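You operate a simulated robot arm through the tools that you are given. There is no shell and no other tool. Be economical: measure what you need, move in short steps, check, and stop when the job is done.

The job below is to be done with a simulated robot arm. You get a single attempt, and the scene is never put back.

## Task
Rub the pencil mark off the note pad and tick Done with the green pen from the stand.
Fine: eraser into the tray, pen into the pot.

Only the result counts: the job must be done as asked and must still hold three seconds after the hand-in. Knocking over, shifting, dropping, spilling or breaking anything else fails it.

## Robot
A 6-joint arm with a two-finger parallel gripper, fixed in place. Base frame: the origin is at the foot of the arm, x ahead of it, y to its left, z up; the work surface is at about z = 762. Lengths are in mm, angles in rad, forces in N, time in s.
With the tool pointing down near the work surface it reaches from about 260 to 680 mm from the base axis. Its first joint turns from -1.152 to 1.152 rad. Payload 2.9 kg.
The TCP is the grasp point between the finger pads, 30 mm short of the fingertips. In the tool frame z runs along the fingers and y along their closing line. Largest opening 110 mm; finger width 20, thickness 10; the body of the gripper, 48 by 112 mm, starts 55 mm behind the TCP.
Orientation is told as [roll, pitch, yaw] about the base's x, y, z axes, in that order, counted from this pose: with the fingers straight down and closing along the base's y, the tool's x points along the base's -x, its y along +y and its z along -z.

## Interface
- The arm moves only by the tool arm_command. Its argument "plan" is a list of rows, each an object (a shift or turn left out is 0, a gripper value left out holds the last) with "turn": the turn, a rotation vector about the tool's x, y, z in units of 60 degrees (1.0 is 60 degrees), a list of three; "translation": the shift along the tool's x, y, z in units of 150 mm (1.0 is 150 mm), a list of three; "fingers": the closure in counts, from 0 (fully open) to 255 (shut). In form: [{"turn": [ax, ay, az], "translation": [dx, dy, dz], "fingers": fingers}, ...]. A call has 1 to 8 rows; each row is the pose to reach, as a shift and turn from the pose commanded when the call began, along the tool's axes at that moment. A call with a number of a shift or a turn outside -1 to 1 is refused whole. Each row takes 0.2 s and may step no farther than 50 mm and 0.15 rad from the row before; otherwise, or with a gripper value out of range, the whole call is refused. Where a pose cannot be reached the arm comes as near as it can. A force on the tool above 70 N (or 10 N above the force at the start of the call, whichever is more), or a blocked arm, ends the call early, and 0.2 s more pass. Each finger travels about 108 mm/s and halts on what it meets, pressing with about 22 N; the grip force reading is that of the motor and also rises with nothing between the fingers. The clock runs only during rows and for 0.2 s after the last one: add rows that repeat a pose to give the fingers time. The reply holds the time, the measured pose of the TCP, the force on the tool along the base axes, the opening and the grip force, in the units named above and with some noise.
- Cameras (640 x 400 px; columns grow to the right, rows downward): "scene" is fixed at [72.8, 429.5, 1388.6]; the picture's right is [-0.80, -0.61, 0.00], its down [-0.32, 0.42, -0.85] and it looks along [0.52, -0.68, -0.53] (base axes); focal length 313 px, centre (320, 200). "wrist" rides on the gripper at [72, 17, -103] in the tool frame; the picture's right is [-0.23, 0.97, 0.00], its down [-0.76, -0.18, -0.62] and it looks along [-0.61, -0.14, 0.78] (tool axes); focal length 222 px, centre (320, 200). There is no depth. A picture from a camera that has moved, and an enlarged one, comes with that camera's place and axes in the base frame and with its lens.
- grab_frame(camera): a new picture of that camera. The clock stands still meanwhile.
- zoom(camera, box): a new picture of the part [left, top, right, bottom] of that camera's present view, enlarged. The clock stands still meanwhile.
- hand_in(): hands the job in; it is judged then, once.

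Go step by step. Nothing tells you positions but the pictures and the camera data: compare them with the known pose of the tool, close in by small moves and look again before you grip or let go. The budget is 120 turns and 84 pictures, counting those below and the enlarged ones. Unless the task says otherwise, let go and move clear before handing in, and close with one line.

The tools are called after "Call:" as a command line: name --argument value ..., lists and objects as JSON in quotes. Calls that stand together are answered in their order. arm_command: Moves the arm, as the interface text tells. Its arguments: {"type":"object","properties":{"plan":{"type":"array"}},"required":["plan"]} The other tools are called the same way: grab_frame (camera) takes a picture; zoom (camera, box) takes an enlarged picture of a part of a camera's view; hand_in () hands the job in.

At the start:

```text
time_s: 0.0
tool_pos: [450.6, 85.1, 1192.1]
ee_rot: [0.0, 0.0, 0.0]
force: [1.3, -0.2, -0.5]
gripper_width: 109.9
grip_force: 0.1
```

scene: 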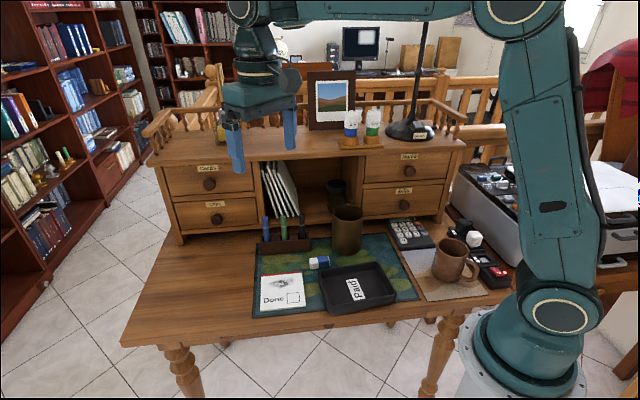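
wrist: 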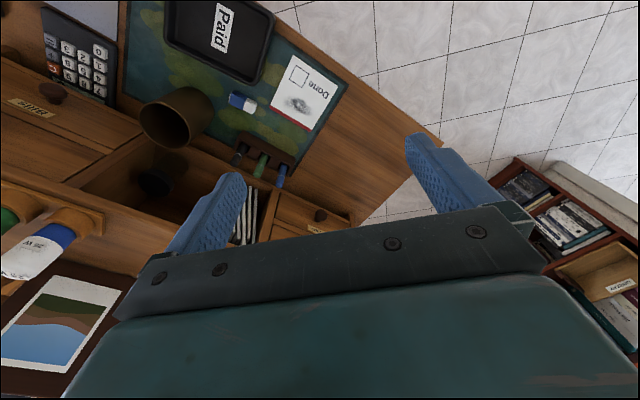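

I see a desk with a note pad (pencil smudge, Done box), an eraser, a pen stand with three pens, a tray marked Paid and a pot. I will enlarge the work area to measure positions.

Call:
zoom --camera "scene" --box '[230, 190, 430, 320]'

Call:
zoom --camera "wrist" --box '[120, 0, 360, 200]'

```text
3.08 times, centred on (330, 255) of scene
camera zoom: at [72.8, 429.5, 1388.6], right [-0.8, -0.61, 0.0], down [-0.32, 0.42, -0.85], along [0.52, -0.68, -0.53], focal length 964 px, centre (289, 31)
```

zoom: 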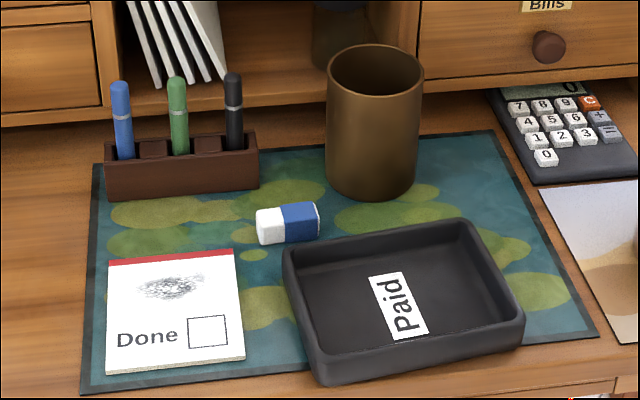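

```text
2.00 times, centred on (240, 100) of wrist
camera zoom: at [378.6, 103.9, 1292.7], right [0.23, 0.97, 0.0], down [0.76, -0.18, 0.62], along [0.61, -0.14, -0.78], focal length 444 px, centre (480, 400)
```

zoom: 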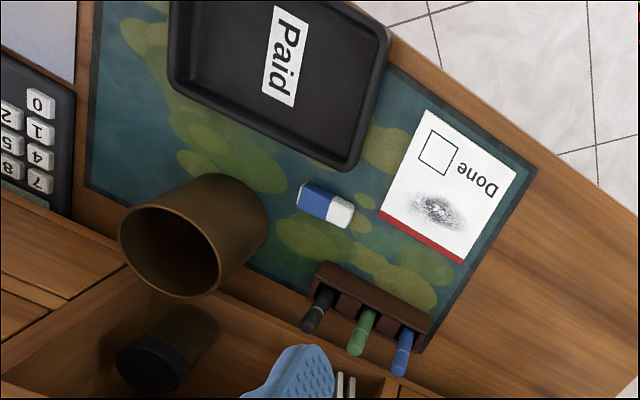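

The wrist and scene views agree: eraser near (474,-92), smudge near (508,26), box near (453,42), green pen near (602,-90) standing upright. I first move towards a place above the eraser, turning the fingers across its long axis.

Call:
arm_command --plan '[{"turn": [0, 0, -0.115], "translation": [-0.02, -0.125, 0.125]}, {"turn": [0, 0, -0.23], "translation": [-0.04, -0.25, 0.25]}, {"turn": [0, 0, -0.345], "translation": [-0.06, -0.375, 0.375]}, {"turn": [0, 0, -0.46], "translation": [-0.08, -0.5, 0.5]}, {"turn": [0, 0, -0.575], "translation": [-0.1, -0.625, 0.625]}, {"turn": [0, 0, -0.69], "translation": [-0.12, -0.75, 0.75]}, {"turn": [0, 0, -0.805], "translation": [-0.14, -0.875, 0.875]}, {"turn": [0, 0, -0.917], "translation": [-0.16, -1, 1]}]'

```text
time_s: 1.8
tool_pos: [472.7, -65.2, 1041.1]
ee_rot: [0.001, 0.001, 0.963]
force: [-0.1, -0.4, -0.4]
gripper_width: 110.3
grip_force: 0.2
```

Call:
grab_frame --camera "wrist"

Call:
grab_frame --camera "scene"

```text
79 pictures are left
camera wrist: at [418.6, -112.7, 1141.6], right [-0.67, 0.74, 0.0], down [0.58, 0.52, 0.62], along [0.46, 0.42, -0.78], focal length 222 px, centre (320, 200)
```

wrist: 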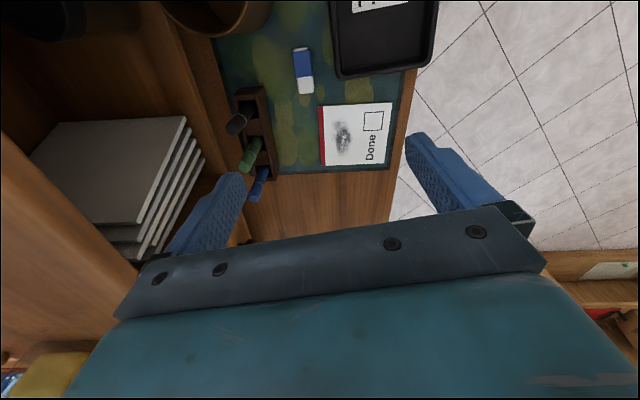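

```text
78 pictures are left
```

scene: 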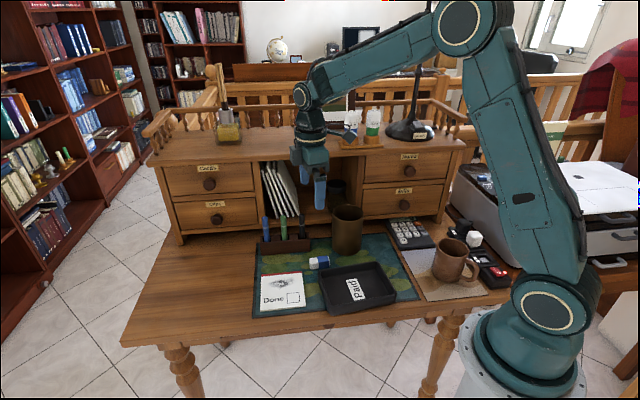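

The view is unobstructed above eraser and pad; I enlarge it for accurate measurements.

Call:
zoom --camera "wrist" --box '[200, 0, 440, 180]'

```text
2.22 times, centred on (320, 90) of wrist
camera zoom: at [418.6, -112.7, 1141.6], right [-0.67, 0.74, 0.0], down [0.58, 0.52, 0.62], along [0.46, 0.42, -0.78], focal length 494 px, centre (320, 444)
```

zoom: 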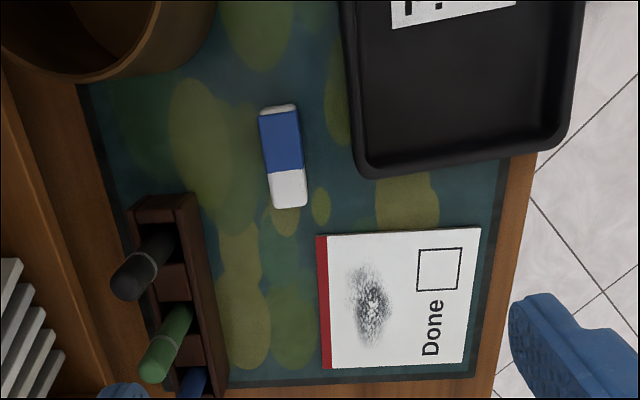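

Measured more exactly: eraser centre about (475.6,-90.5), axis 47°, white end towards +x+y, about 54x23 mm. I align above its blue sleeve at z 900 with the fingers half closed so as to clear the tray.

Call:
arm_command --plan '[{"turn": [0, 0, 0.035], "translation": [0.044, -0.026, 0.235], "fingers": 162}, {"turn": [0, 0, 0.07], "translation": [0.088, -0.052, 0.47]}, {"turn": [0, 0, 0.105], "translation": [0.133, -0.079, 0.705]}, {"turn": [0, 0, 0.1375], "translation": [0.177, -0.105, 0.94]}]'

Call:
grab_frame --camera "wrist"

```text
time_s: 2.8
tool_pos: [470.1, -95.5, 901.7]
ee_rot: [0.0, 0.001, 0.818]
force: [0.3, 0.3, -0.1]
gripper_width: 40.4
grip_force: 0.1
```

```text
76 pictures are left
camera wrist: at [409.7, -134.3, 1002.5], right [-0.55, 0.83, 0.0], down [0.65, 0.43, 0.62], along [0.52, 0.35, -0.78], focal length 222 px, centre (320, 200)
```

wrist: 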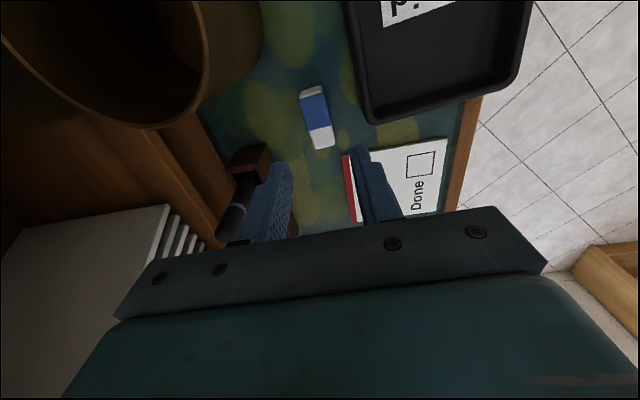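

Alignment checks out. I descend straight towards the eraser, stopping at TCP z 797 (fingertips 5 mm above the surface).

Call:
arm_command --plan '[{"translation": [0, 0, 0.2]}, {"translation": [0, 0, 0.4]}, {"translation": [0, 0, 0.55]}, {"translation": [0, 0, 0.64]}, {"translation": [0, 0, 0.695]}]'

Call:
zoom --camera "scene" --box '[250, 190, 410, 310]'

Call:
grab_frame --camera "wrist"

```text
time_s: 4.0
tool_pos: [472.5, -95.9, 795.1]
ee_rot: [-0.001, 0.0, 0.816]
force: [-0.5, -0.7, 0.5]
gripper_width: 40.0
grip_force: 0.0
```

```text
3.33 times, centred on (330, 250) of scene
camera zoom: at [72.8, 429.5, 1388.6], right [-0.8, -0.61, 0.0], down [-0.32, 0.42, -0.85], along [0.52, -0.68, -0.53], focal length 1044 px, centre (287, 33)
```

zoom: 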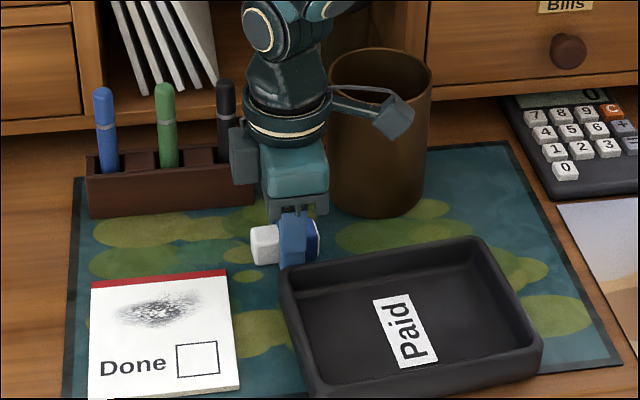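

```text
74 pictures are left
camera wrist: at [410.8, -135.2, 897.6], right [-0.55, 0.83, 0.0], down [0.65, 0.43, 0.62], along [0.52, 0.35, -0.78], focal length 222 px, centre (320, 200)
```

wrist: 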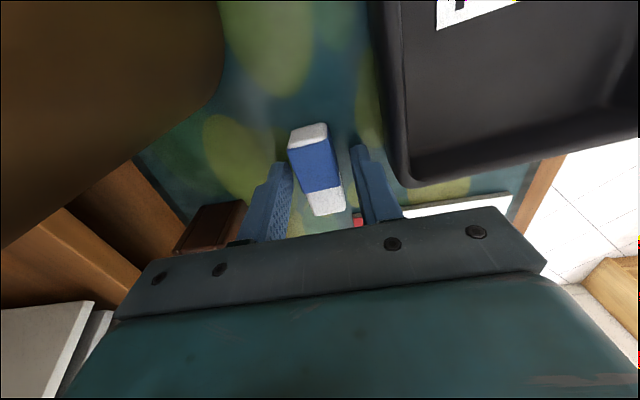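

The sleeve sits between the fingers with the white end free. I close the gripper.

Call:
arm_command --plan '[{"fingers": 255}, {"fingers": 255}, {"fingers": 255}]'

```text
time_s: 4.8
tool_pos: [471.9, -95.4, 797.4]
ee_rot: [0.001, -0.001, 0.817]
force: [0.3, -0.2, 0.1]
gripper_width: 22.9
grip_force: 21.7
```

Gripped at 22.9 mm. I lift 75 mm and start tilting the white end down.

Call:
arm_command --plan '[{"translation": [0, 0, -0.2]}, {"translation": [0, 0, -0.5]}, {"translation": [0, 0, -0.5], "turn": [0, 0.13, 0]}, {"translation": [0, 0, -0.5], "turn": [0, 0.26, 0]}, {"translation": [0, 0, -0.5], "turn": [0, 0.39, 0]}, {"translation": [0, 0, -0.5], "turn": [0, 0.52, 0]}, {"translation": [0, 0, -0.5], "turn": [0, 0.65, 0]}]'

Call:
zoom --camera "scene" --box '[230, 170, 430, 310]'

Call:
grab_frame --camera "wrist"

```text
time_s: 6.4
tool_pos: [470.6, -94.3, 871.3]
ee_rot: [0.002, 0.681, 0.816]
force: [0.5, -0.5, -0.8]
gripper_width: 23.0
grip_force: 22.1
```

```text
2.86 times, centred on (330, 240) of scene
camera zoom: at [72.8, 429.5, 1388.6], right [-0.8, -0.61, 0.0], down [-0.32, 0.42, -0.85], along [0.51, -0.68, -0.53], focal length 895 px, centre (291, 86)
```

zoom: 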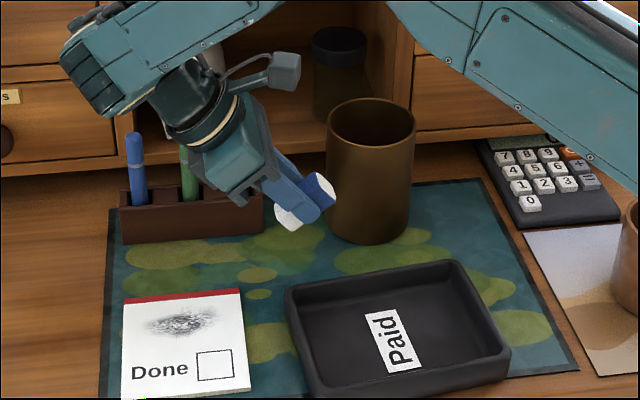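

```text
72 pictures are left
camera wrist: at [466.2, -75.2, 995.2], right [-0.59, 0.8, -0.14], down [0.8, 0.6, 0.0], along [0.09, -0.11, -0.99], focal length 222 px, centre (320, 200)
```

wrist: 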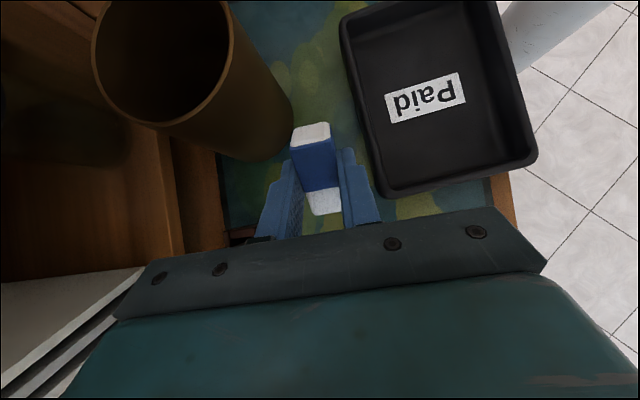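

The tilt works and the white corner is the lowest point, roughly 47 mm under the TCP. I move over the smudge, staying about 28 mm above the paper.

Call:
arm_command --plan '[{"translation": [-0.1665, 0.09, -0.079]}, {"translation": [-0.333, 0.18, -0.158]}, {"translation": [-0.5, 0.27, -0.237]}, {"translation": [-0.666, 0.359, -0.316]}]'

Call:
zoom --camera "scene" --box '[230, 200, 370, 320]'

Call:
grab_frame --camera "wrist"

```text
time_s: 7.4
tool_pos: [493.1, 15.8, 842.5]
ee_rot: [-0.004, 0.676, 0.816]
force: [-0.1, 0.3, -0.3]
gripper_width: 22.9
grip_force: 22.1
out of reach, approached as far as the arm can: row 4
```

```text
3.33 times, centred on (300, 260) of scene
camera zoom: at [72.8, 429.5, 1388.6], right [-0.8, -0.61, 0.0], down [-0.32, 0.42, -0.85], along [0.51, -0.68, -0.53], focal length 1044 px, centre (387, 0)
```

zoom: 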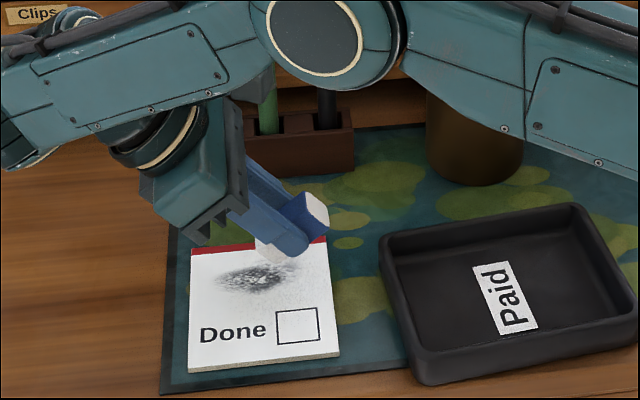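

```text
70 pictures are left
camera wrist: at [486.7, 36.1, 967.1], right [-0.59, 0.8, -0.14], down [0.8, 0.6, 0.01], along [0.09, -0.11, -0.99], focal length 222 px, centre (320, 200)
```

wrist: 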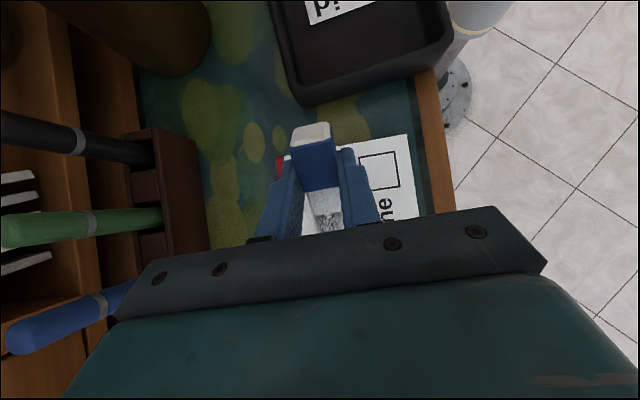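

That tilt pushes the wrist out of reach here, so I reduce it to about 0.35 rad; the white end still stays about 11 mm below the fingertips.

Call:
arm_command --plan '[{"turn": [0, -0.105, 0]}, {"turn": [0, -0.21, 0]}, {"turn": [0, -0.316, 0]}]'

```text
time_s: 8.2
tool_pos: [492.3, 17.0, 844.5]
ee_rot: [-0.001, 0.348, 0.817]
force: [0.0, 0.0, -0.5]
gripper_width: 22.8
grip_force: 21.9
```

Now I bring the white end to just above the near end of the smudge.

Call:
arm_command --plan '[{"translation": [0.1, -0.022, 0.115]}, {"translation": [0.195, -0.043, 0.231]}]'

Call:
zoom --camera "scene" --box '[250, 230, 350, 320]'

Call:
grab_frame --camera "wrist"

```text
time_s: 8.8
tool_pos: [469.0, -16.6, 820.4]
ee_rot: [0.001, 0.35, 0.818]
force: [-0.7, -0.2, -0.1]
gripper_width: 22.9
grip_force: 22.0
```

```text
4.44 times, centred on (300, 275) of scene
camera zoom: at [72.8, 429.5, 1388.6], right [-0.8, -0.61, 0.0], down [-0.32, 0.42, -0.85], along [0.52, -0.68, -0.53], focal length 1392 px, centre (409, -133)
```

zoom: 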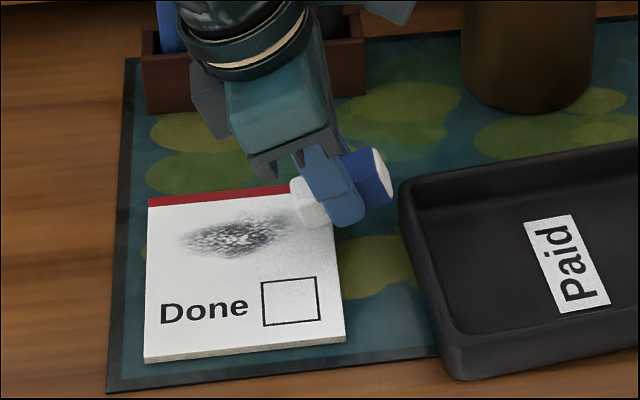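

```text
68 pictures are left
camera wrist: at [436.0, -27.5, 940.2], right [-0.56, 0.82, -0.08], down [0.76, 0.56, 0.33], along [0.31, 0.12, -0.94], focal length 222 px, centre (320, 200)
```

wrist: 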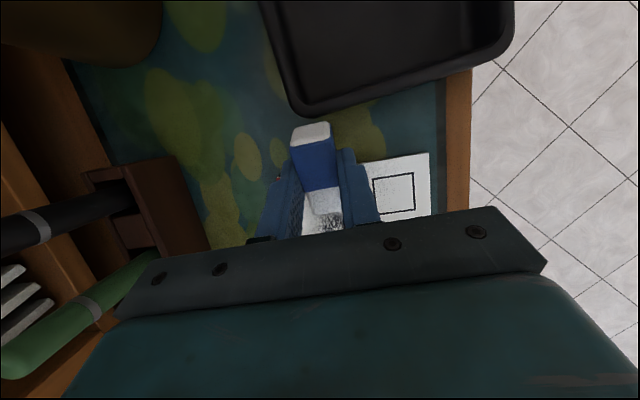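

The eraser is just over the near end of the mark. I lower in small steps and watch the force.

Call:
arm_command --plan '[{"translation": [-0.0045, 0, 0.0125]}, {"translation": [-0.009, 0, 0.025]}]'

Call:
arm_command --plan '[{"translation": [-0.0045, 0, 0.0125]}]'

Call:
arm_command --plan '[{"translation": [-0.0045, 0, 0.0125]}]'

```text
time_s: 9.4
tool_pos: [469.3, -16.5, 815.4]
ee_rot: [-0.002, 0.351, 0.816]
force: [-1.0, -0.4, -0.6]
gripper_width: 22.9
grip_force: 22.0
```

```text
time_s: 9.8
tool_pos: [470.9, -16.1, 815.4]
ee_rot: [0.001, 0.351, 0.816]
force: [0.1, 0.1, -0.2]
gripper_width: 22.9
grip_force: 21.9
```

```text
time_s: 10.2
tool_pos: [470.3, -17.2, 812.6]
ee_rot: [0.0, 0.352, 0.816]
force: [0.4, 0.9, -0.5]
gripper_width: 22.8
grip_force: 21.9
```

Call:
arm_command --plan '[{"translation": [-0.0034, 0, 0.0094]}]'

Call:
arm_command --plan '[{"translation": [-0.0034, 0, 0.0094]}]'

```text
time_s: 10.6
tool_pos: [469.9, -17.1, 811.3]
ee_rot: [0.001, 0.353, 0.816]
force: [-0.4, 0.5, 0.7]
gripper_width: 23.1
grip_force: 22.3
```

```text
time_s: 11.0
tool_pos: [469.9, -16.7, 810.1]
ee_rot: [0.002, 0.35, 0.818]
force: [-5.3, 1.2, 14.7]
gripper_width: 22.9
grip_force: 22.4
```

Contact at TCP z ≈ 810. I ease off a little to a lighter pressure.

Call:
arm_command --plan '[{"translation": [0.0014, 0, -0.0038]}]'

```text
time_s: 11.4
tool_pos: [469.6, -16.9, 811.0]
ee_rot: [-0.002, 0.349, 0.814]
force: [-3.4, -0.2, 17.1]
gripper_width: 22.9
grip_force: 22.1
```

Call:
arm_command --plan '[{"translation": [0.0018, 0, -0.005]}]'

```text
time_s: 11.8
tool_pos: [470.5, -17.0, 810.0]
ee_rot: [0.0, 0.349, 0.817]
force: [-0.4, -1.7, 10.3]
gripper_width: 23.0
grip_force: 22.3
```

About 10 N now. I make a first slow stroke along the mark's long axis.

Call:
arm_command --plan '[{"translation": [-0.0595, 0, -0.0217]}, {"translation": [-0.119, 0, -0.0434]}, {"translation": [-0.1785, 0, -0.0651]}, {"translation": [-0.238, 0, -0.0868]}, {"translation": [-0.2975, 0, -0.1086]}, {"translation": [-0.357, 0, -0.1303]}, {"translation": [-0.4165, 0, -0.152]}, {"translation": [-0.476, 0, -0.1737]}]'

Call:
zoom --camera "scene" --box '[250, 230, 350, 320]'

```text
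time_s: 13.6
tool_pos: [520.8, 39.4, 811.0]
ee_rot: [0.0, 0.352, 0.818]
force: [-1.9, -2.3, 3.4]
gripper_width: 22.8
grip_force: 21.5
```

```text
4.44 times, centred on (300, 275) of scene
camera zoom: at [72.7, 429.4, 1388.6], right [-0.8, -0.61, 0.0], down [-0.32, 0.42, -0.85], along [0.52, -0.68, -0.53], focal length 1392 px, centre (409, -133)
```

zoom: 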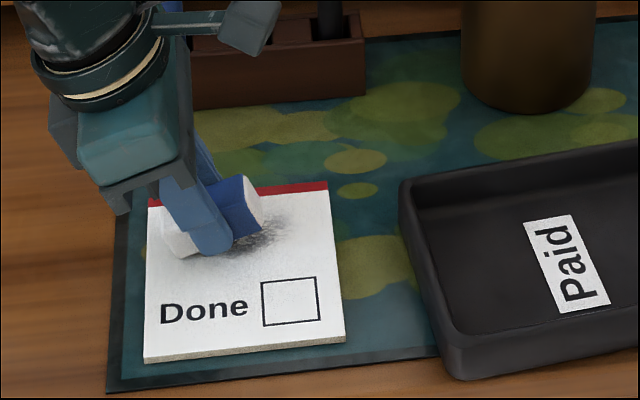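

The pad stays put and the mark seems to fade. I stroke back with a touch more pressure and look.

Call:
arm_command --plan '[{"translation": [0.0588, 0, 0.0236]}, {"translation": [0.1183, 0, 0.0453]}, {"translation": [0.1778, 0, 0.067]}, {"translation": [0.2373, 0, 0.0887]}, {"translation": [0.2968, 0, 0.1105]}, {"translation": [0.3563, 0, 0.1322]}, {"translation": [0.4158, 0, 0.1539]}, {"translation": [0.4753, 0, 0.1756]}]'

Call:
zoom --camera "scene" --box '[250, 230, 350, 320]'

```text
time_s: 15.4
tool_pos: [470.7, -16.2, 809.1]
ee_rot: [0.001, 0.35, 0.816]
force: [1.0, 0.4, 0.8]
gripper_width: 23.1
grip_force: 21.7
```

```text
4.44 times, centred on (300, 275) of scene
camera zoom: at [72.8, 429.5, 1388.6], right [-0.8, -0.61, 0.0], down [-0.32, 0.42, -0.85], along [0.52, -0.68, -0.53], focal length 1392 px, centre (409, -133)
```

zoom: 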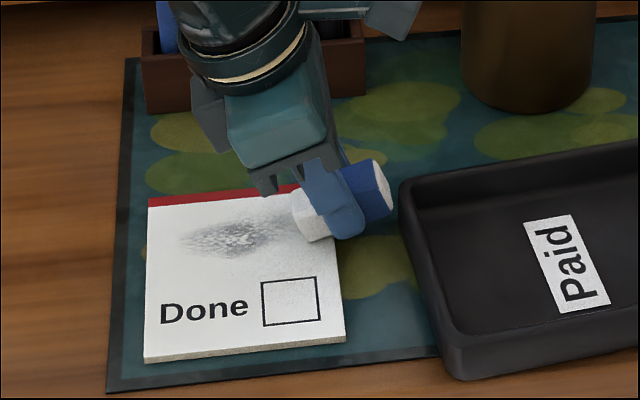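

The mark is fading. Pressure has dropped, so I lower slightly.

Call:
arm_command --plan '[{"translation": [-0.0023, 0, 0.0063]}]'

```text
time_s: 15.8
tool_pos: [469.6, -15.6, 809.8]
ee_rot: [0.0, 0.351, 0.817]
force: [-2.5, 0.4, 6.7]
gripper_width: 22.9
grip_force: 22.2
```

Call:
arm_command --plan '[{"translation": [-0.0597, 0, -0.0212]}, {"translation": [-0.1194, 0, -0.0424]}, {"translation": [-0.1791, 0, -0.0636]}, {"translation": [-0.2388, 0, -0.0848]}, {"translation": [-0.2985, 0, -0.106]}, {"translation": [-0.3582, 0, -0.1273]}, {"translation": [-0.4179, 0, -0.1485]}, {"translation": [-0.4771, 0, -0.1699]}]'

Call:
arm_command --plan '[{"translation": [0, 0.08, 0]}, {"translation": [0.0673, 0.08, 0.0262]}, {"translation": [0.1353, 0.08, 0.051]}, {"translation": [0.2033, 0.08, 0.0758]}, {"translation": [0.2713, 0.08, 0.1006]}, {"translation": [0.3393, 0.08, 0.1254]}, {"translation": [0.4073, 0.08, 0.1502]}, {"translation": [0.4753, 0.08, 0.175]}]'

Call:
zoom --camera "scene" --box '[250, 230, 350, 320]'

```text
time_s: 17.6
tool_pos: [521.6, 39.4, 808.1]
ee_rot: [-0.001, 0.348, 0.813]
force: [-10.7, -14.0, 25.0]
gripper_width: 22.8
grip_force: 21.8
```

```text
time_s: 19.4
tool_pos: [461.7, -8.7, 806.4]
ee_rot: [0.0, 0.351, 0.817]
force: [4.2, 4.4, 9.2]
gripper_width: 23.1
grip_force: 21.9
```

```text
4.44 times, centred on (300, 275) of scene
camera zoom: at [72.7, 429.6, 1388.6], right [-0.8, -0.61, 0.0], down [-0.32, 0.42, -0.85], along [0.52, -0.68, -0.53], focal length 1392 px, centre (409, -133)
```

zoom: 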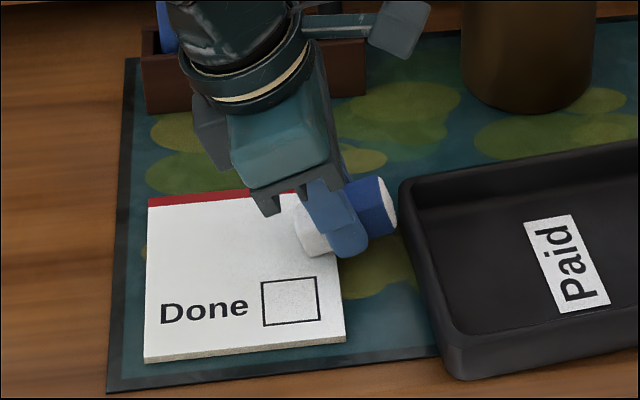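

The mark looks gone. I lift off and inspect from clear of the pad.

Call:
arm_command --plan '[{"translation": [0.046, 0, -0.125]}, {"translation": [0.137, 0, -0.376]}, {"translation": [0.25, -0.1, -0.5]}]'

Call:
zoom --camera "scene" --box '[250, 230, 350, 320]'

Call:
grab_frame --camera "wrist"

```text
time_s: 20.2
tool_pos: [465.7, -26.7, 890.9]
ee_rot: [0.002, 0.351, 0.818]
force: [0.5, -0.6, -0.6]
gripper_width: 23.1
grip_force: 21.9
```

```text
4.44 times, centred on (300, 275) of scene
camera zoom: at [72.8, 429.5, 1388.6], right [-0.8, -0.61, 0.0], down [-0.32, 0.42, -0.85], along [0.52, -0.68, -0.53], focal length 1392 px, centre (409, -133)
```

zoom: 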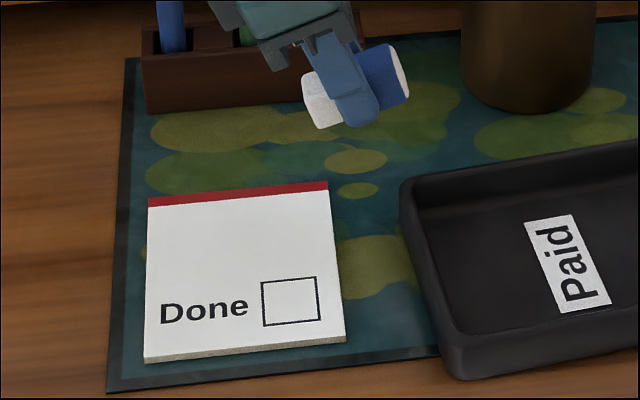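

```text
63 pictures are left
camera wrist: at [432.6, -37.2, 1011.4], right [-0.56, 0.82, -0.08], down [0.77, 0.56, 0.32], along [0.31, 0.12, -0.94], focal length 222 px, centre (320, 200)
```

wrist: 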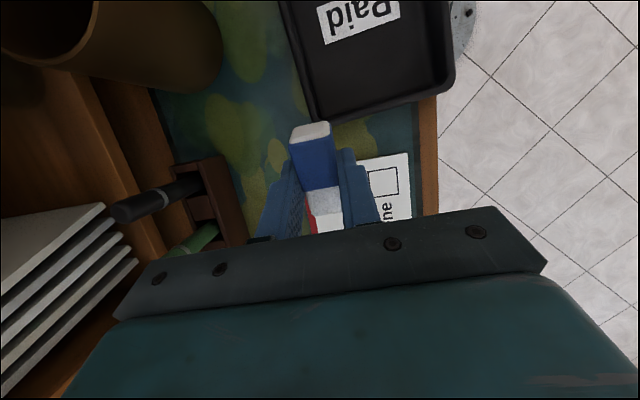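

The pad is clean with box and print intact. Next I level the eraser and carry it over the tray, whose centre is near (348,-77).

Call:
arm_command --plan '[{"turn": [0, -0.083, 0], "translation": [0.152, 0.067, 0.091]}, {"turn": [0, -0.167, 0], "translation": [0.303, 0.134, 0.182]}, {"turn": [0, -0.25, 0], "translation": [0.455, 0.201, 0.272]}, {"turn": [0, -0.334, 0], "translation": [0.607, 0.268, 0.363]}]'

Call:
zoom --camera "scene" --box '[290, 190, 450, 320]'

Call:
grab_frame --camera "wrist"

```text
time_s: 21.2
tool_pos: [364.6, -74.8, 871.1]
ee_rot: [0.0, 0.001, 0.816]
force: [-0.3, -0.1, -0.5]
gripper_width: 22.9
grip_force: 22.0
```

```text
3.08 times, centred on (370, 255) of scene
camera zoom: at [72.8, 429.5, 1388.6], right [-0.8, -0.61, 0.0], down [-0.32, 0.42, -0.85], along [0.52, -0.68, -0.53], focal length 964 px, centre (166, 31)
```

zoom: 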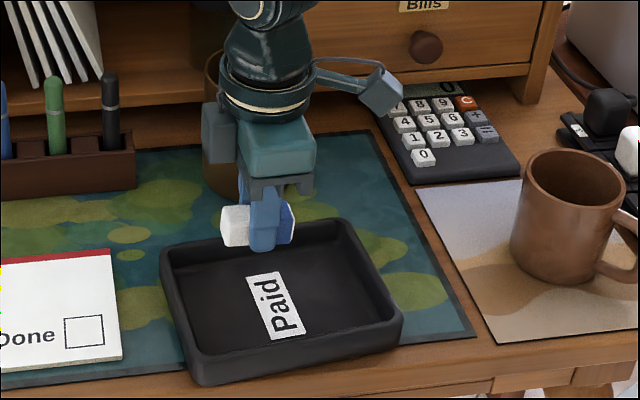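

```text
61 pictures are left
camera wrist: at [303.5, -114.3, 972.3], right [-0.55, 0.83, 0.0], down [0.65, 0.43, 0.62], along [0.52, 0.35, -0.78], focal length 222 px, centre (320, 200)
```

wrist: 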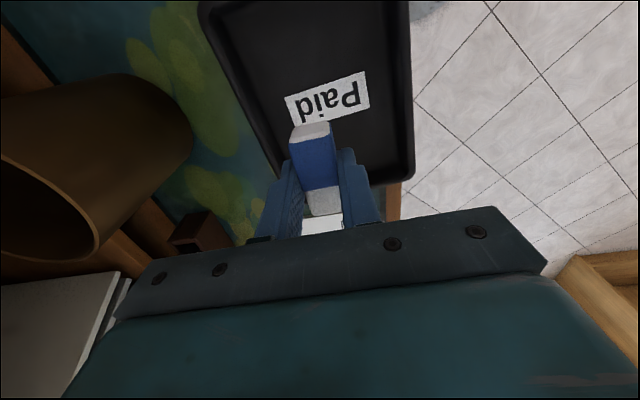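

The drop spot projects onto the tray floor. I lower with a 10 mm shift away from the wall, stopping just above the expected floor contact.

Call:
arm_command --plan '[{"translation": [0.067, 0, 0.2]}, {"translation": [0.067, 0, 0.35]}, {"translation": [0.067, 0, 0.433]}]'

Call:
zoom --camera "scene" --box '[310, 220, 430, 320]'

```text
time_s: 22.0
tool_pos: [358.3, -80.9, 806.5]
ee_rot: [-0.001, -0.001, 0.817]
force: [0.0, 0.0, -0.1]
gripper_width: 23.3
grip_force: 21.3
```

```text
4.00 times, centred on (370, 270) of scene
camera zoom: at [72.8, 429.5, 1388.6], right [-0.8, -0.61, 0.0], down [-0.32, 0.42, -0.85], along [0.51, -0.68, -0.53], focal length 1253 px, centre (120, -80)
```

zoom: 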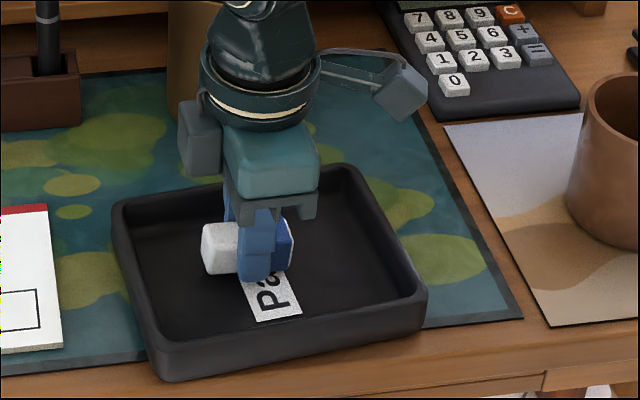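

Call:
arm_command --plan '[{"translation": [0, 0, 0.017]}]'

Call:
arm_command --plan '[{"translation": [0, 0, 0.0134]}]'

```text
time_s: 22.4
tool_pos: [357.6, -80.7, 803.1]
ee_rot: [0.0, 0.001, 0.816]
force: [0.4, -0.4, -1.0]
gripper_width: 22.9
grip_force: 21.9
```

```text
time_s: 22.8
tool_pos: [358.3, -79.0, 801.5]
ee_rot: [-0.001, 0.0, 0.816]
force: [0.7, -0.5, 0.0]
gripper_width: 22.8
grip_force: 22.4
```

Call:
arm_command --plan '[{"translation": [0, 0, 0.01]}]'

```text
time_s: 23.2
tool_pos: [358.3, -81.2, 801.0]
ee_rot: [0.0, 0.001, 0.816]
force: [-3.1, 1.2, 21.2]
gripper_width: 23.0
grip_force: 21.7
```

Contact with the tray floor. I ease up a millimetre, open moderately and rise straight up.

Call:
arm_command --plan '[{"translation": [0, 0, -0.006]}, {"translation": [0, 0, -0.006], "fingers": 160}, {"translation": [0, 0, -0.006], "fingers": 160}, {"translation": [0, 0, -0.2], "fingers": 160}, {"translation": [0, 0, -0.5], "fingers": 160}, {"translation": [0, 0, -0.8], "fingers": 160}]'

Call:
zoom --camera "scene" --box '[310, 220, 430, 320]'

```text
time_s: 24.6
tool_pos: [360.4, -81.2, 918.0]
ee_rot: [-0.001, 0.0, 0.816]
force: [0.4, 1.0, 0.3]
gripper_width: 40.9
grip_force: 0.1
```

```text
4.00 times, centred on (370, 270) of scene
camera zoom: at [72.8, 429.5, 1388.6], right [-0.8, -0.61, 0.0], down [-0.32, 0.42, -0.85], along [0.52, -0.68, -0.53], focal length 1253 px, centre (120, -80)
```

zoom: 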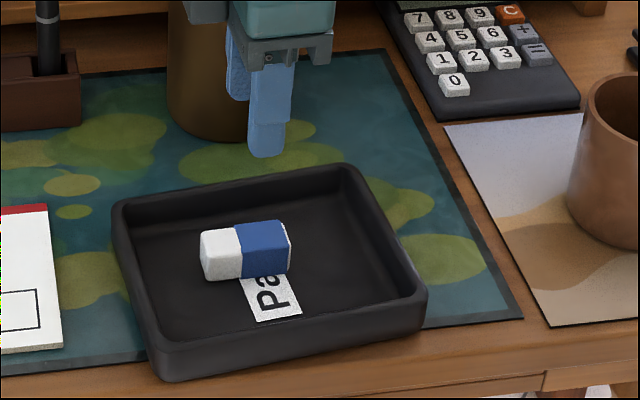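

The eraser rests in the tray. Now I go over to the green pen, staying high.

Call:
arm_command --plan '[{"translation": [-0.13, -0.15, -0.25]}, {"translation": [-0.33, -0.38, -0.28]}, {"translation": [-0.53, -0.607, -0.28]}]'

Call:
arm_command --plan '[{"translation": [-0.15, -0.2, 0]}, {"translation": [-0.3, -0.4, 0]}]'

Call:
grab_frame --camera "wrist"

Call:
grab_frame --camera "scene"

```text
time_s: 25.4
tool_pos: [479.8, -84.3, 961.3]
ee_rot: [0.001, -0.001, 0.816]
force: [0.2, -0.5, -0.1]
gripper_width: 41.0
grip_force: 0.1
```

```text
time_s: 26.0
tool_pos: [555.9, -94.5, 961.0]
ee_rot: [0.0, 0.001, 0.817]
force: [-0.4, 0.8, 0.8]
gripper_width: 41.0
grip_force: 0.0
```

```text
58 pictures are left
camera wrist: at [494.2, -133.5, 1062.7], right [-0.55, 0.83, 0.0], down [0.65, 0.43, 0.62], along [0.52, 0.35, -0.78], focal length 222 px, centre (320, 200)
```

wrist: 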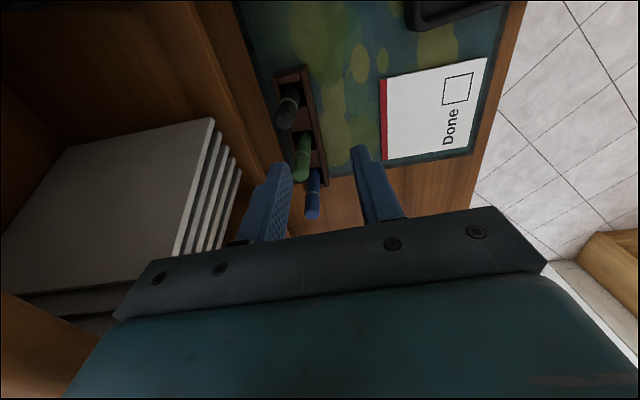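

```text
57 pictures are left
```

scene: 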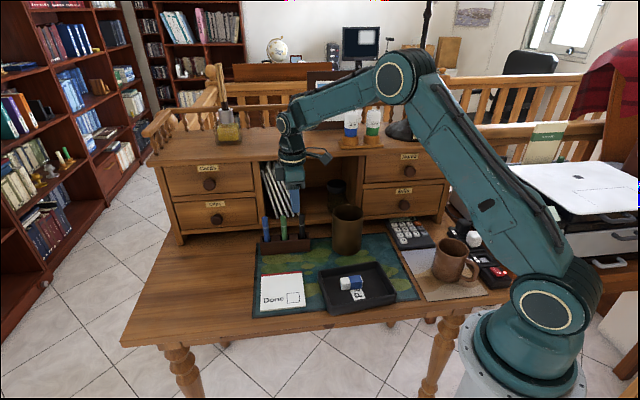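

Call:
zoom --camera "wrist" --box '[250, 50, 370, 230]'

Call:
zoom --camera "scene" --box '[240, 190, 330, 260]'

```text
2.22 times, centred on (310, 140) of wrist
camera zoom: at [494.2, -133.5, 1062.7], right [-0.55, 0.83, 0.0], down [0.65, 0.43, 0.62], along [0.52, 0.35, -0.78], focal length 494 px, centre (342, 333)
```

zoom: 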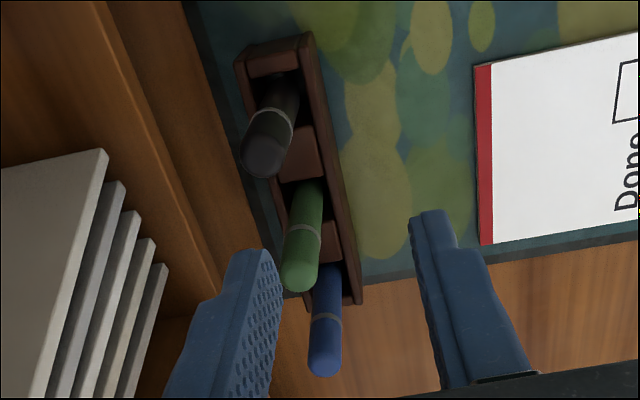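

```text
5.71 times, centred on (285, 225) of scene
camera zoom: at [72.8, 429.5, 1388.6], right [-0.8, -0.61, 0.0], down [-0.32, 0.42, -0.85], along [0.51, -0.68, -0.53], focal length 1790 px, centre (520, 57)
```

zoom: 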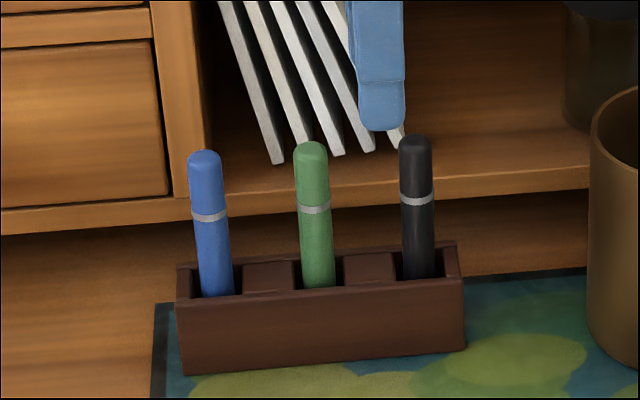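

The green pen stands upright at about (599,-88), top near z 880. I centre over it and check before descending.

Call:
arm_command --plan '[{"translation": [-0.229, -0.179, 0.1]}]'

Call:
grab_frame --camera "wrist"

Call:
zoom --camera "scene" --box '[240, 160, 340, 260]'

```text
time_s: 26.4
tool_pos: [594.5, -84.8, 947.0]
ee_rot: [0.008, 0.007, 0.809]
force: [-54.6, 17.7, 11.2]
gripper_width: 41.1
grip_force: 0.0
```

```text
54 pictures are left
camera wrist: at [534.2, -124.8, 1049.5], right [-0.55, 0.84, 0.01], down [0.66, 0.43, 0.62], along [0.51, 0.34, -0.79], focal length 222 px, centre (320, 200)
```

wrist: 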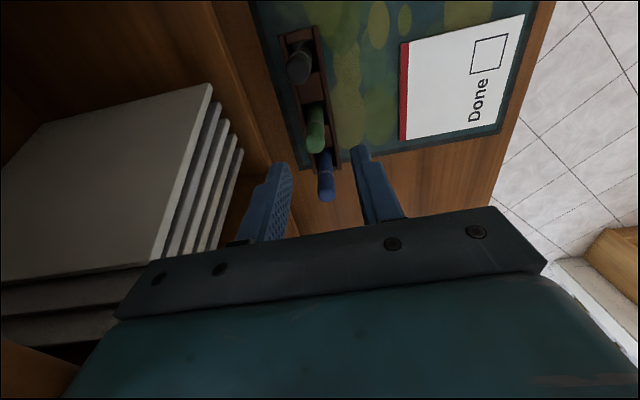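

```text
4.00 times, centred on (290, 210) of scene
camera zoom: at [70.8, 430.1, 1388.5], right [-0.8, -0.61, 0.0], down [-0.32, 0.42, -0.85], along [0.52, -0.68, -0.52], focal length 1253 px, centre (440, 160)
```

zoom: 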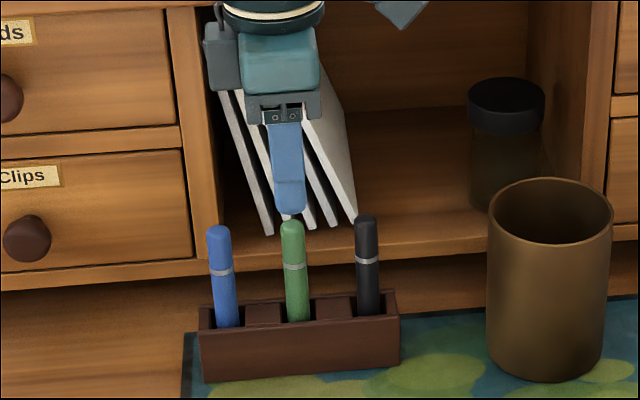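

A force of 55 N: the gripper body or wrist has met the hutch edge. I back straight away from it at once.

Call:
arm_command --plan '[{"translation": [0.03, 0.15, 0]}, {"translation": [0.1, 0.33, 0]}]'

Call:
grab_frame --camera "scene"

```text
time_s: 27.0
tool_pos: [551.8, -63.3, 945.2]
ee_rot: [0.0, 0.001, 0.817]
force: [-0.3, 0.0, -0.1]
gripper_width: 41.0
grip_force: 0.1
```

```text
52 pictures are left
```

scene: 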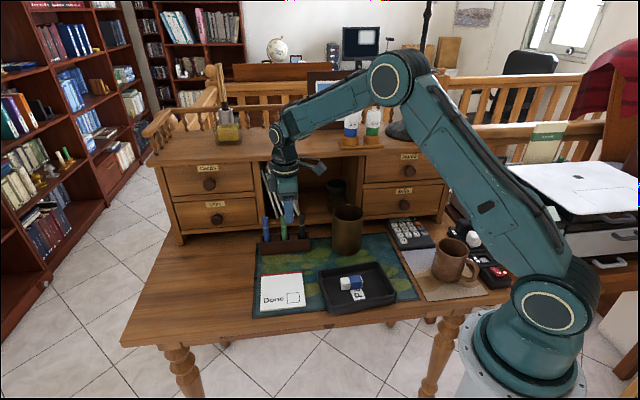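

Clear again, nothing disturbed. I'll turn the gripper so that it closes along the stand, with its narrow side towards the hutch.

Call:
arm_command --plan '[{"turn": [0, 0, 0.125]}, {"turn": [0, 0, 0.25]}, {"turn": [0, 0, 0.375]}, {"turn": [0, 0, 0.5]}, {"turn": [0, 0, 0.625]}, {"turn": [0, 0, 0.75]}, {"turn": [0, 0, 0.875]}, {"turn": [0, 0, 1.0]}]'

Call:
arm_command --plan '[{"turn": [0, 0, 0.133]}, {"turn": [0, 0, 0.266]}, {"turn": [0, 0, 0.4]}, {"turn": [0, 0, 0.53]}]'

Call:
grab_frame --camera "wrist"

Call:
zoom --camera "scene" --box '[220, 100, 360, 260]'

```text
time_s: 28.8
tool_pos: [550.7, -64.1, 948.0]
ee_rot: [0.001, -0.001, -0.232]
force: [0.4, -0.7, -0.4]
gripper_width: 41.1
grip_force: 0.1
```

```text
time_s: 29.8
tool_pos: [551.0, -64.6, 947.8]
ee_rot: [0.0, -0.001, -0.789]
force: [-0.6, -1.3, 0.9]
gripper_width: 41.1
grip_force: 0.1
```

```text
51 pictures are left
camera wrist: at [512.2, 0.4, 1048.9], right [0.85, 0.53, 0.0], down [0.41, -0.67, 0.62], along [0.33, -0.53, -0.78], focal length 222 px, centre (320, 200)
```

wrist: 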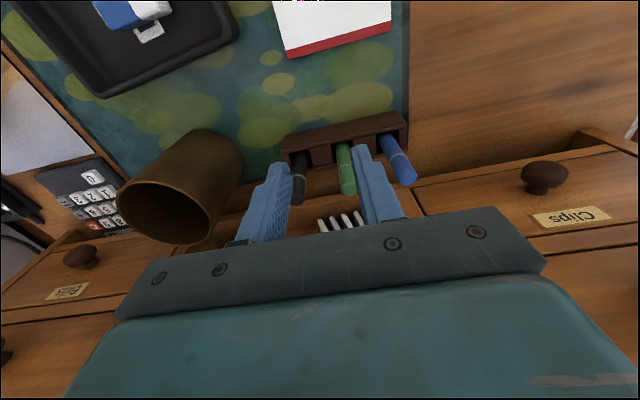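

```text
2.50 times, centred on (290, 180) of scene
camera zoom: at [72.8, 429.5, 1388.6], right [-0.8, -0.61, 0.0], down [-0.32, 0.42, -0.85], along [0.52, -0.68, -0.53], focal length 783 px, centre (395, 250)
```

zoom: 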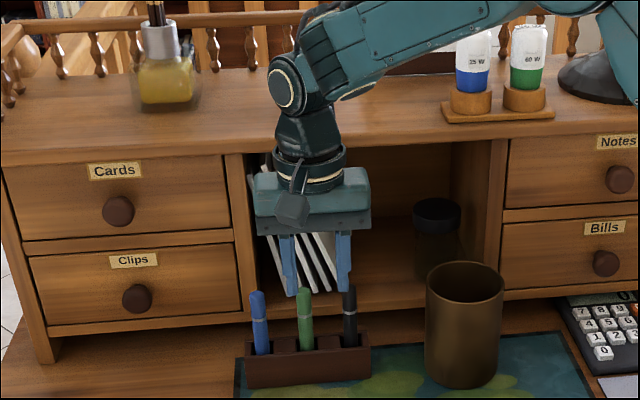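

This orientation leaves the narrow side to the hutch; pen top re-measured at about (598,-87). I approach in two checked steps.

Call:
arm_command --plan '[{"translation": [-0.1, 0.04, 0]}, {"translation": [-0.2, 0.08, 0]}]'

Call:
arm_command --plan '[{"translation": [-0.06, 0.02, 0]}, {"translation": [-0.128, 0.036, 0]}]'

Call:
grab_frame --camera "wrist"

Call:
zoom --camera "scene" --box '[220, 100, 360, 260]'

```text
time_s: 30.4
tool_pos: [579.9, -76.2, 946.6]
ee_rot: [-0.001, 0.0, -0.786]
force: [0.2, 0.0, 0.0]
gripper_width: 40.9
grip_force: 0.1
```

```text
time_s: 31.0
tool_pos: [598.7, -88.1, 947.4]
ee_rot: [0.001, 0.0, -0.784]
force: [-0.1, -0.6, 0.1]
gripper_width: 40.9
grip_force: 0.0
```

```text
49 pictures are left
camera wrist: at [559.7, -22.8, 1049.1], right [0.85, 0.53, 0.0], down [0.41, -0.66, 0.62], along [0.33, -0.53, -0.78], focal length 222 px, centre (320, 200)
```

wrist: 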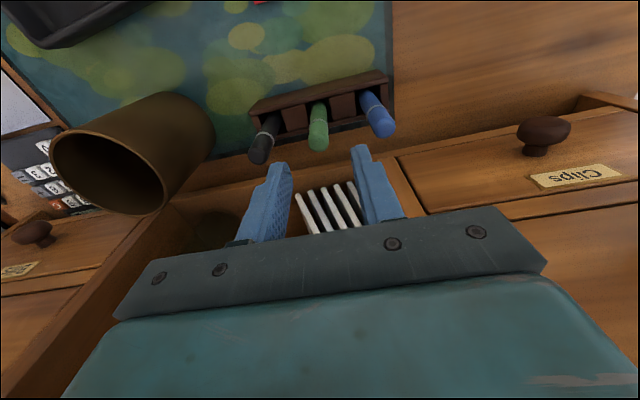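

```text
2.50 times, centred on (290, 180) of scene
camera zoom: at [72.8, 429.5, 1388.6], right [-0.8, -0.61, 0.0], down [-0.32, 0.42, -0.85], along [0.52, -0.68, -0.53], focal length 783 px, centre (395, 250)
```

zoom: 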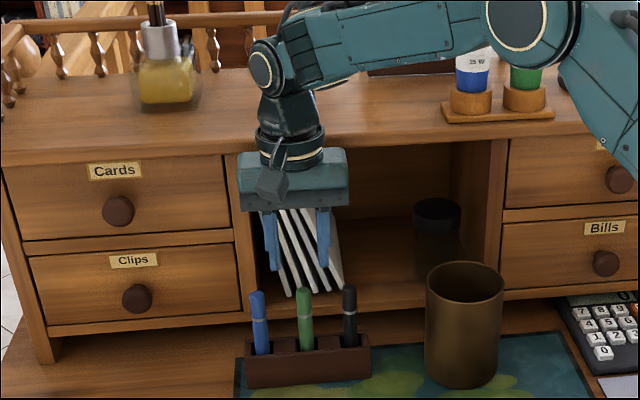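

Pen is centred between the fingers and there is no contact. I descend in checked steps to grip height (TCP 848).

Call:
arm_command --plan '[{"translation": [0, 0, 0.15]}, {"translation": [0, 0, 0.3]}]'

Call:
grab_frame --camera "wrist"

Call:
zoom --camera "scene" --box '[220, 100, 360, 260]'

```text
time_s: 31.6
tool_pos: [598.8, -86.1, 903.2]
ee_rot: [0.0, 0.0, -0.786]
force: [0.4, -0.1, 0.2]
gripper_width: 40.9
grip_force: 0.1
```

```text
47 pictures are left
camera wrist: at [561.0, -22.6, 1003.8], right [0.85, 0.53, 0.0], down [0.41, -0.66, 0.62], along [0.33, -0.53, -0.78], focal length 222 px, centre (320, 200)
```

wrist: 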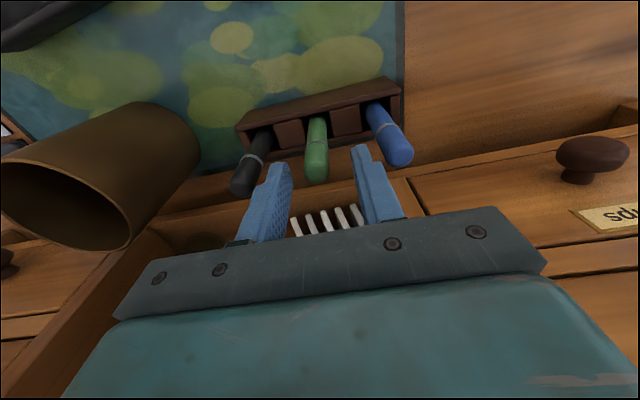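

```text
2.50 times, centred on (290, 180) of scene
camera zoom: at [72.8, 429.5, 1388.6], right [-0.8, -0.61, 0.0], down [-0.32, 0.42, -0.85], along [0.51, -0.68, -0.53], focal length 783 px, centre (395, 250)
```

zoom: 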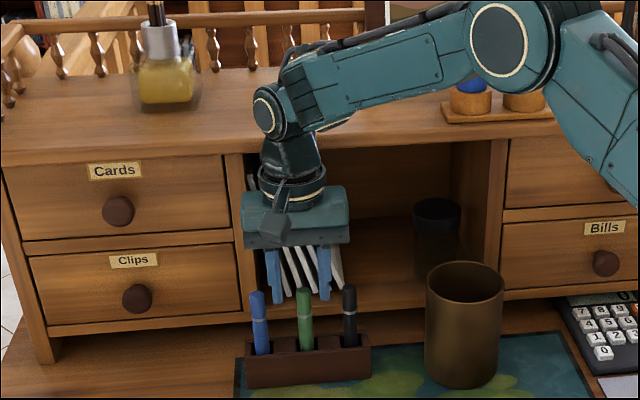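

Call:
arm_command --plan '[{"translation": [-0.02, 0, 0.15]}, {"translation": [-0.02, 0, 0.28]}, {"translation": [-0.02, 0, 0.36]}]'

Call:
grab_frame --camera "wrist"

Call:
zoom --camera "scene" --box '[220, 160, 340, 260]'

```text
time_s: 32.4
tool_pos: [601.0, -87.8, 849.1]
ee_rot: [-0.001, -0.001, -0.785]
force: [0.4, -0.7, 0.2]
gripper_width: 40.9
grip_force: 0.0
```

```text
45 pictures are left
camera wrist: at [561.7, -23.2, 950.1], right [0.85, 0.53, 0.0], down [0.41, -0.66, 0.62], along [0.33, -0.53, -0.78], focal length 222 px, centre (320, 200)
```

wrist: 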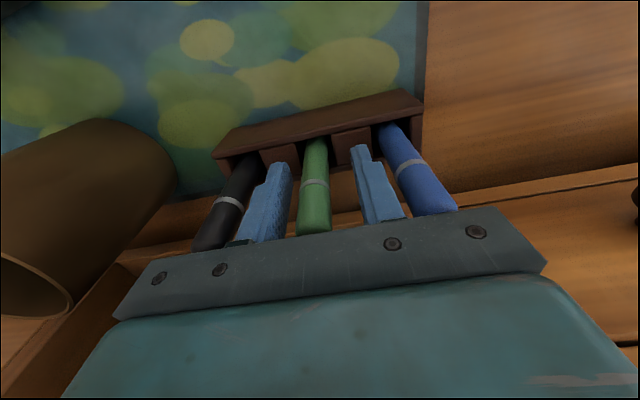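

```text
4.00 times, centred on (280, 210) of scene
camera zoom: at [72.8, 429.5, 1388.6], right [-0.8, -0.61, 0.0], down [-0.32, 0.42, -0.85], along [0.52, -0.68, -0.53], focal length 1253 px, centre (480, 160)
```

zoom: 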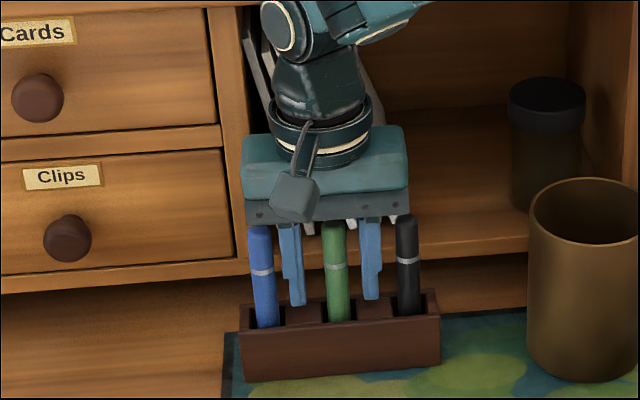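

The green pen is between the fingers, neighbours clear. I close.

Call:
arm_command --plan '[{"fingers": 255}, {"fingers": 255}, {"fingers": 255}]'

```text
time_s: 33.2
tool_pos: [600.3, -87.0, 848.7]
ee_rot: [-0.001, 0.0, -0.785]
force: [-0.1, -0.2, 0.5]
gripper_width: 15.5
grip_force: 22.3
```

Call:
arm_command --plan '[{"translation": [0, 0, -0.1]}, {"translation": [0, 0, -0.3]}, {"translation": [0, 0, -0.5]}, {"translation": [0, 0, -0.65]}]'

Call:
zoom --camera "scene" --box '[220, 130, 340, 260]'

```text
time_s: 34.2
tool_pos: [600.2, -88.4, 946.9]
ee_rot: [0.001, 0.001, -0.785]
force: [0.0, 0.2, -0.3]
gripper_width: 15.9
grip_force: 21.8
```

```text
3.08 times, centred on (280, 195) of scene
camera zoom: at [72.8, 429.5, 1388.6], right [-0.8, -0.61, 0.0], down [-0.32, 0.42, -0.85], along [0.52, -0.68, -0.53], focal length 964 px, centre (443, 215)
```

zoom: 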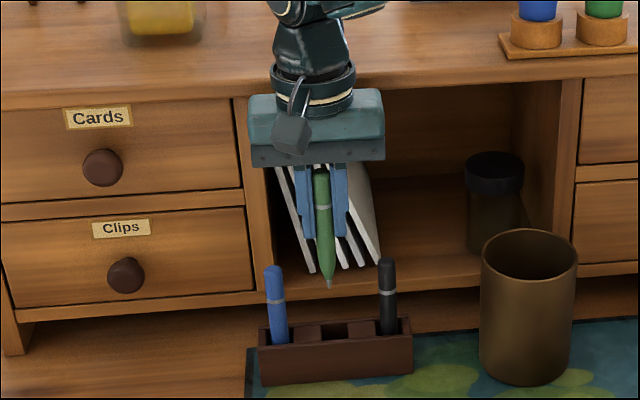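

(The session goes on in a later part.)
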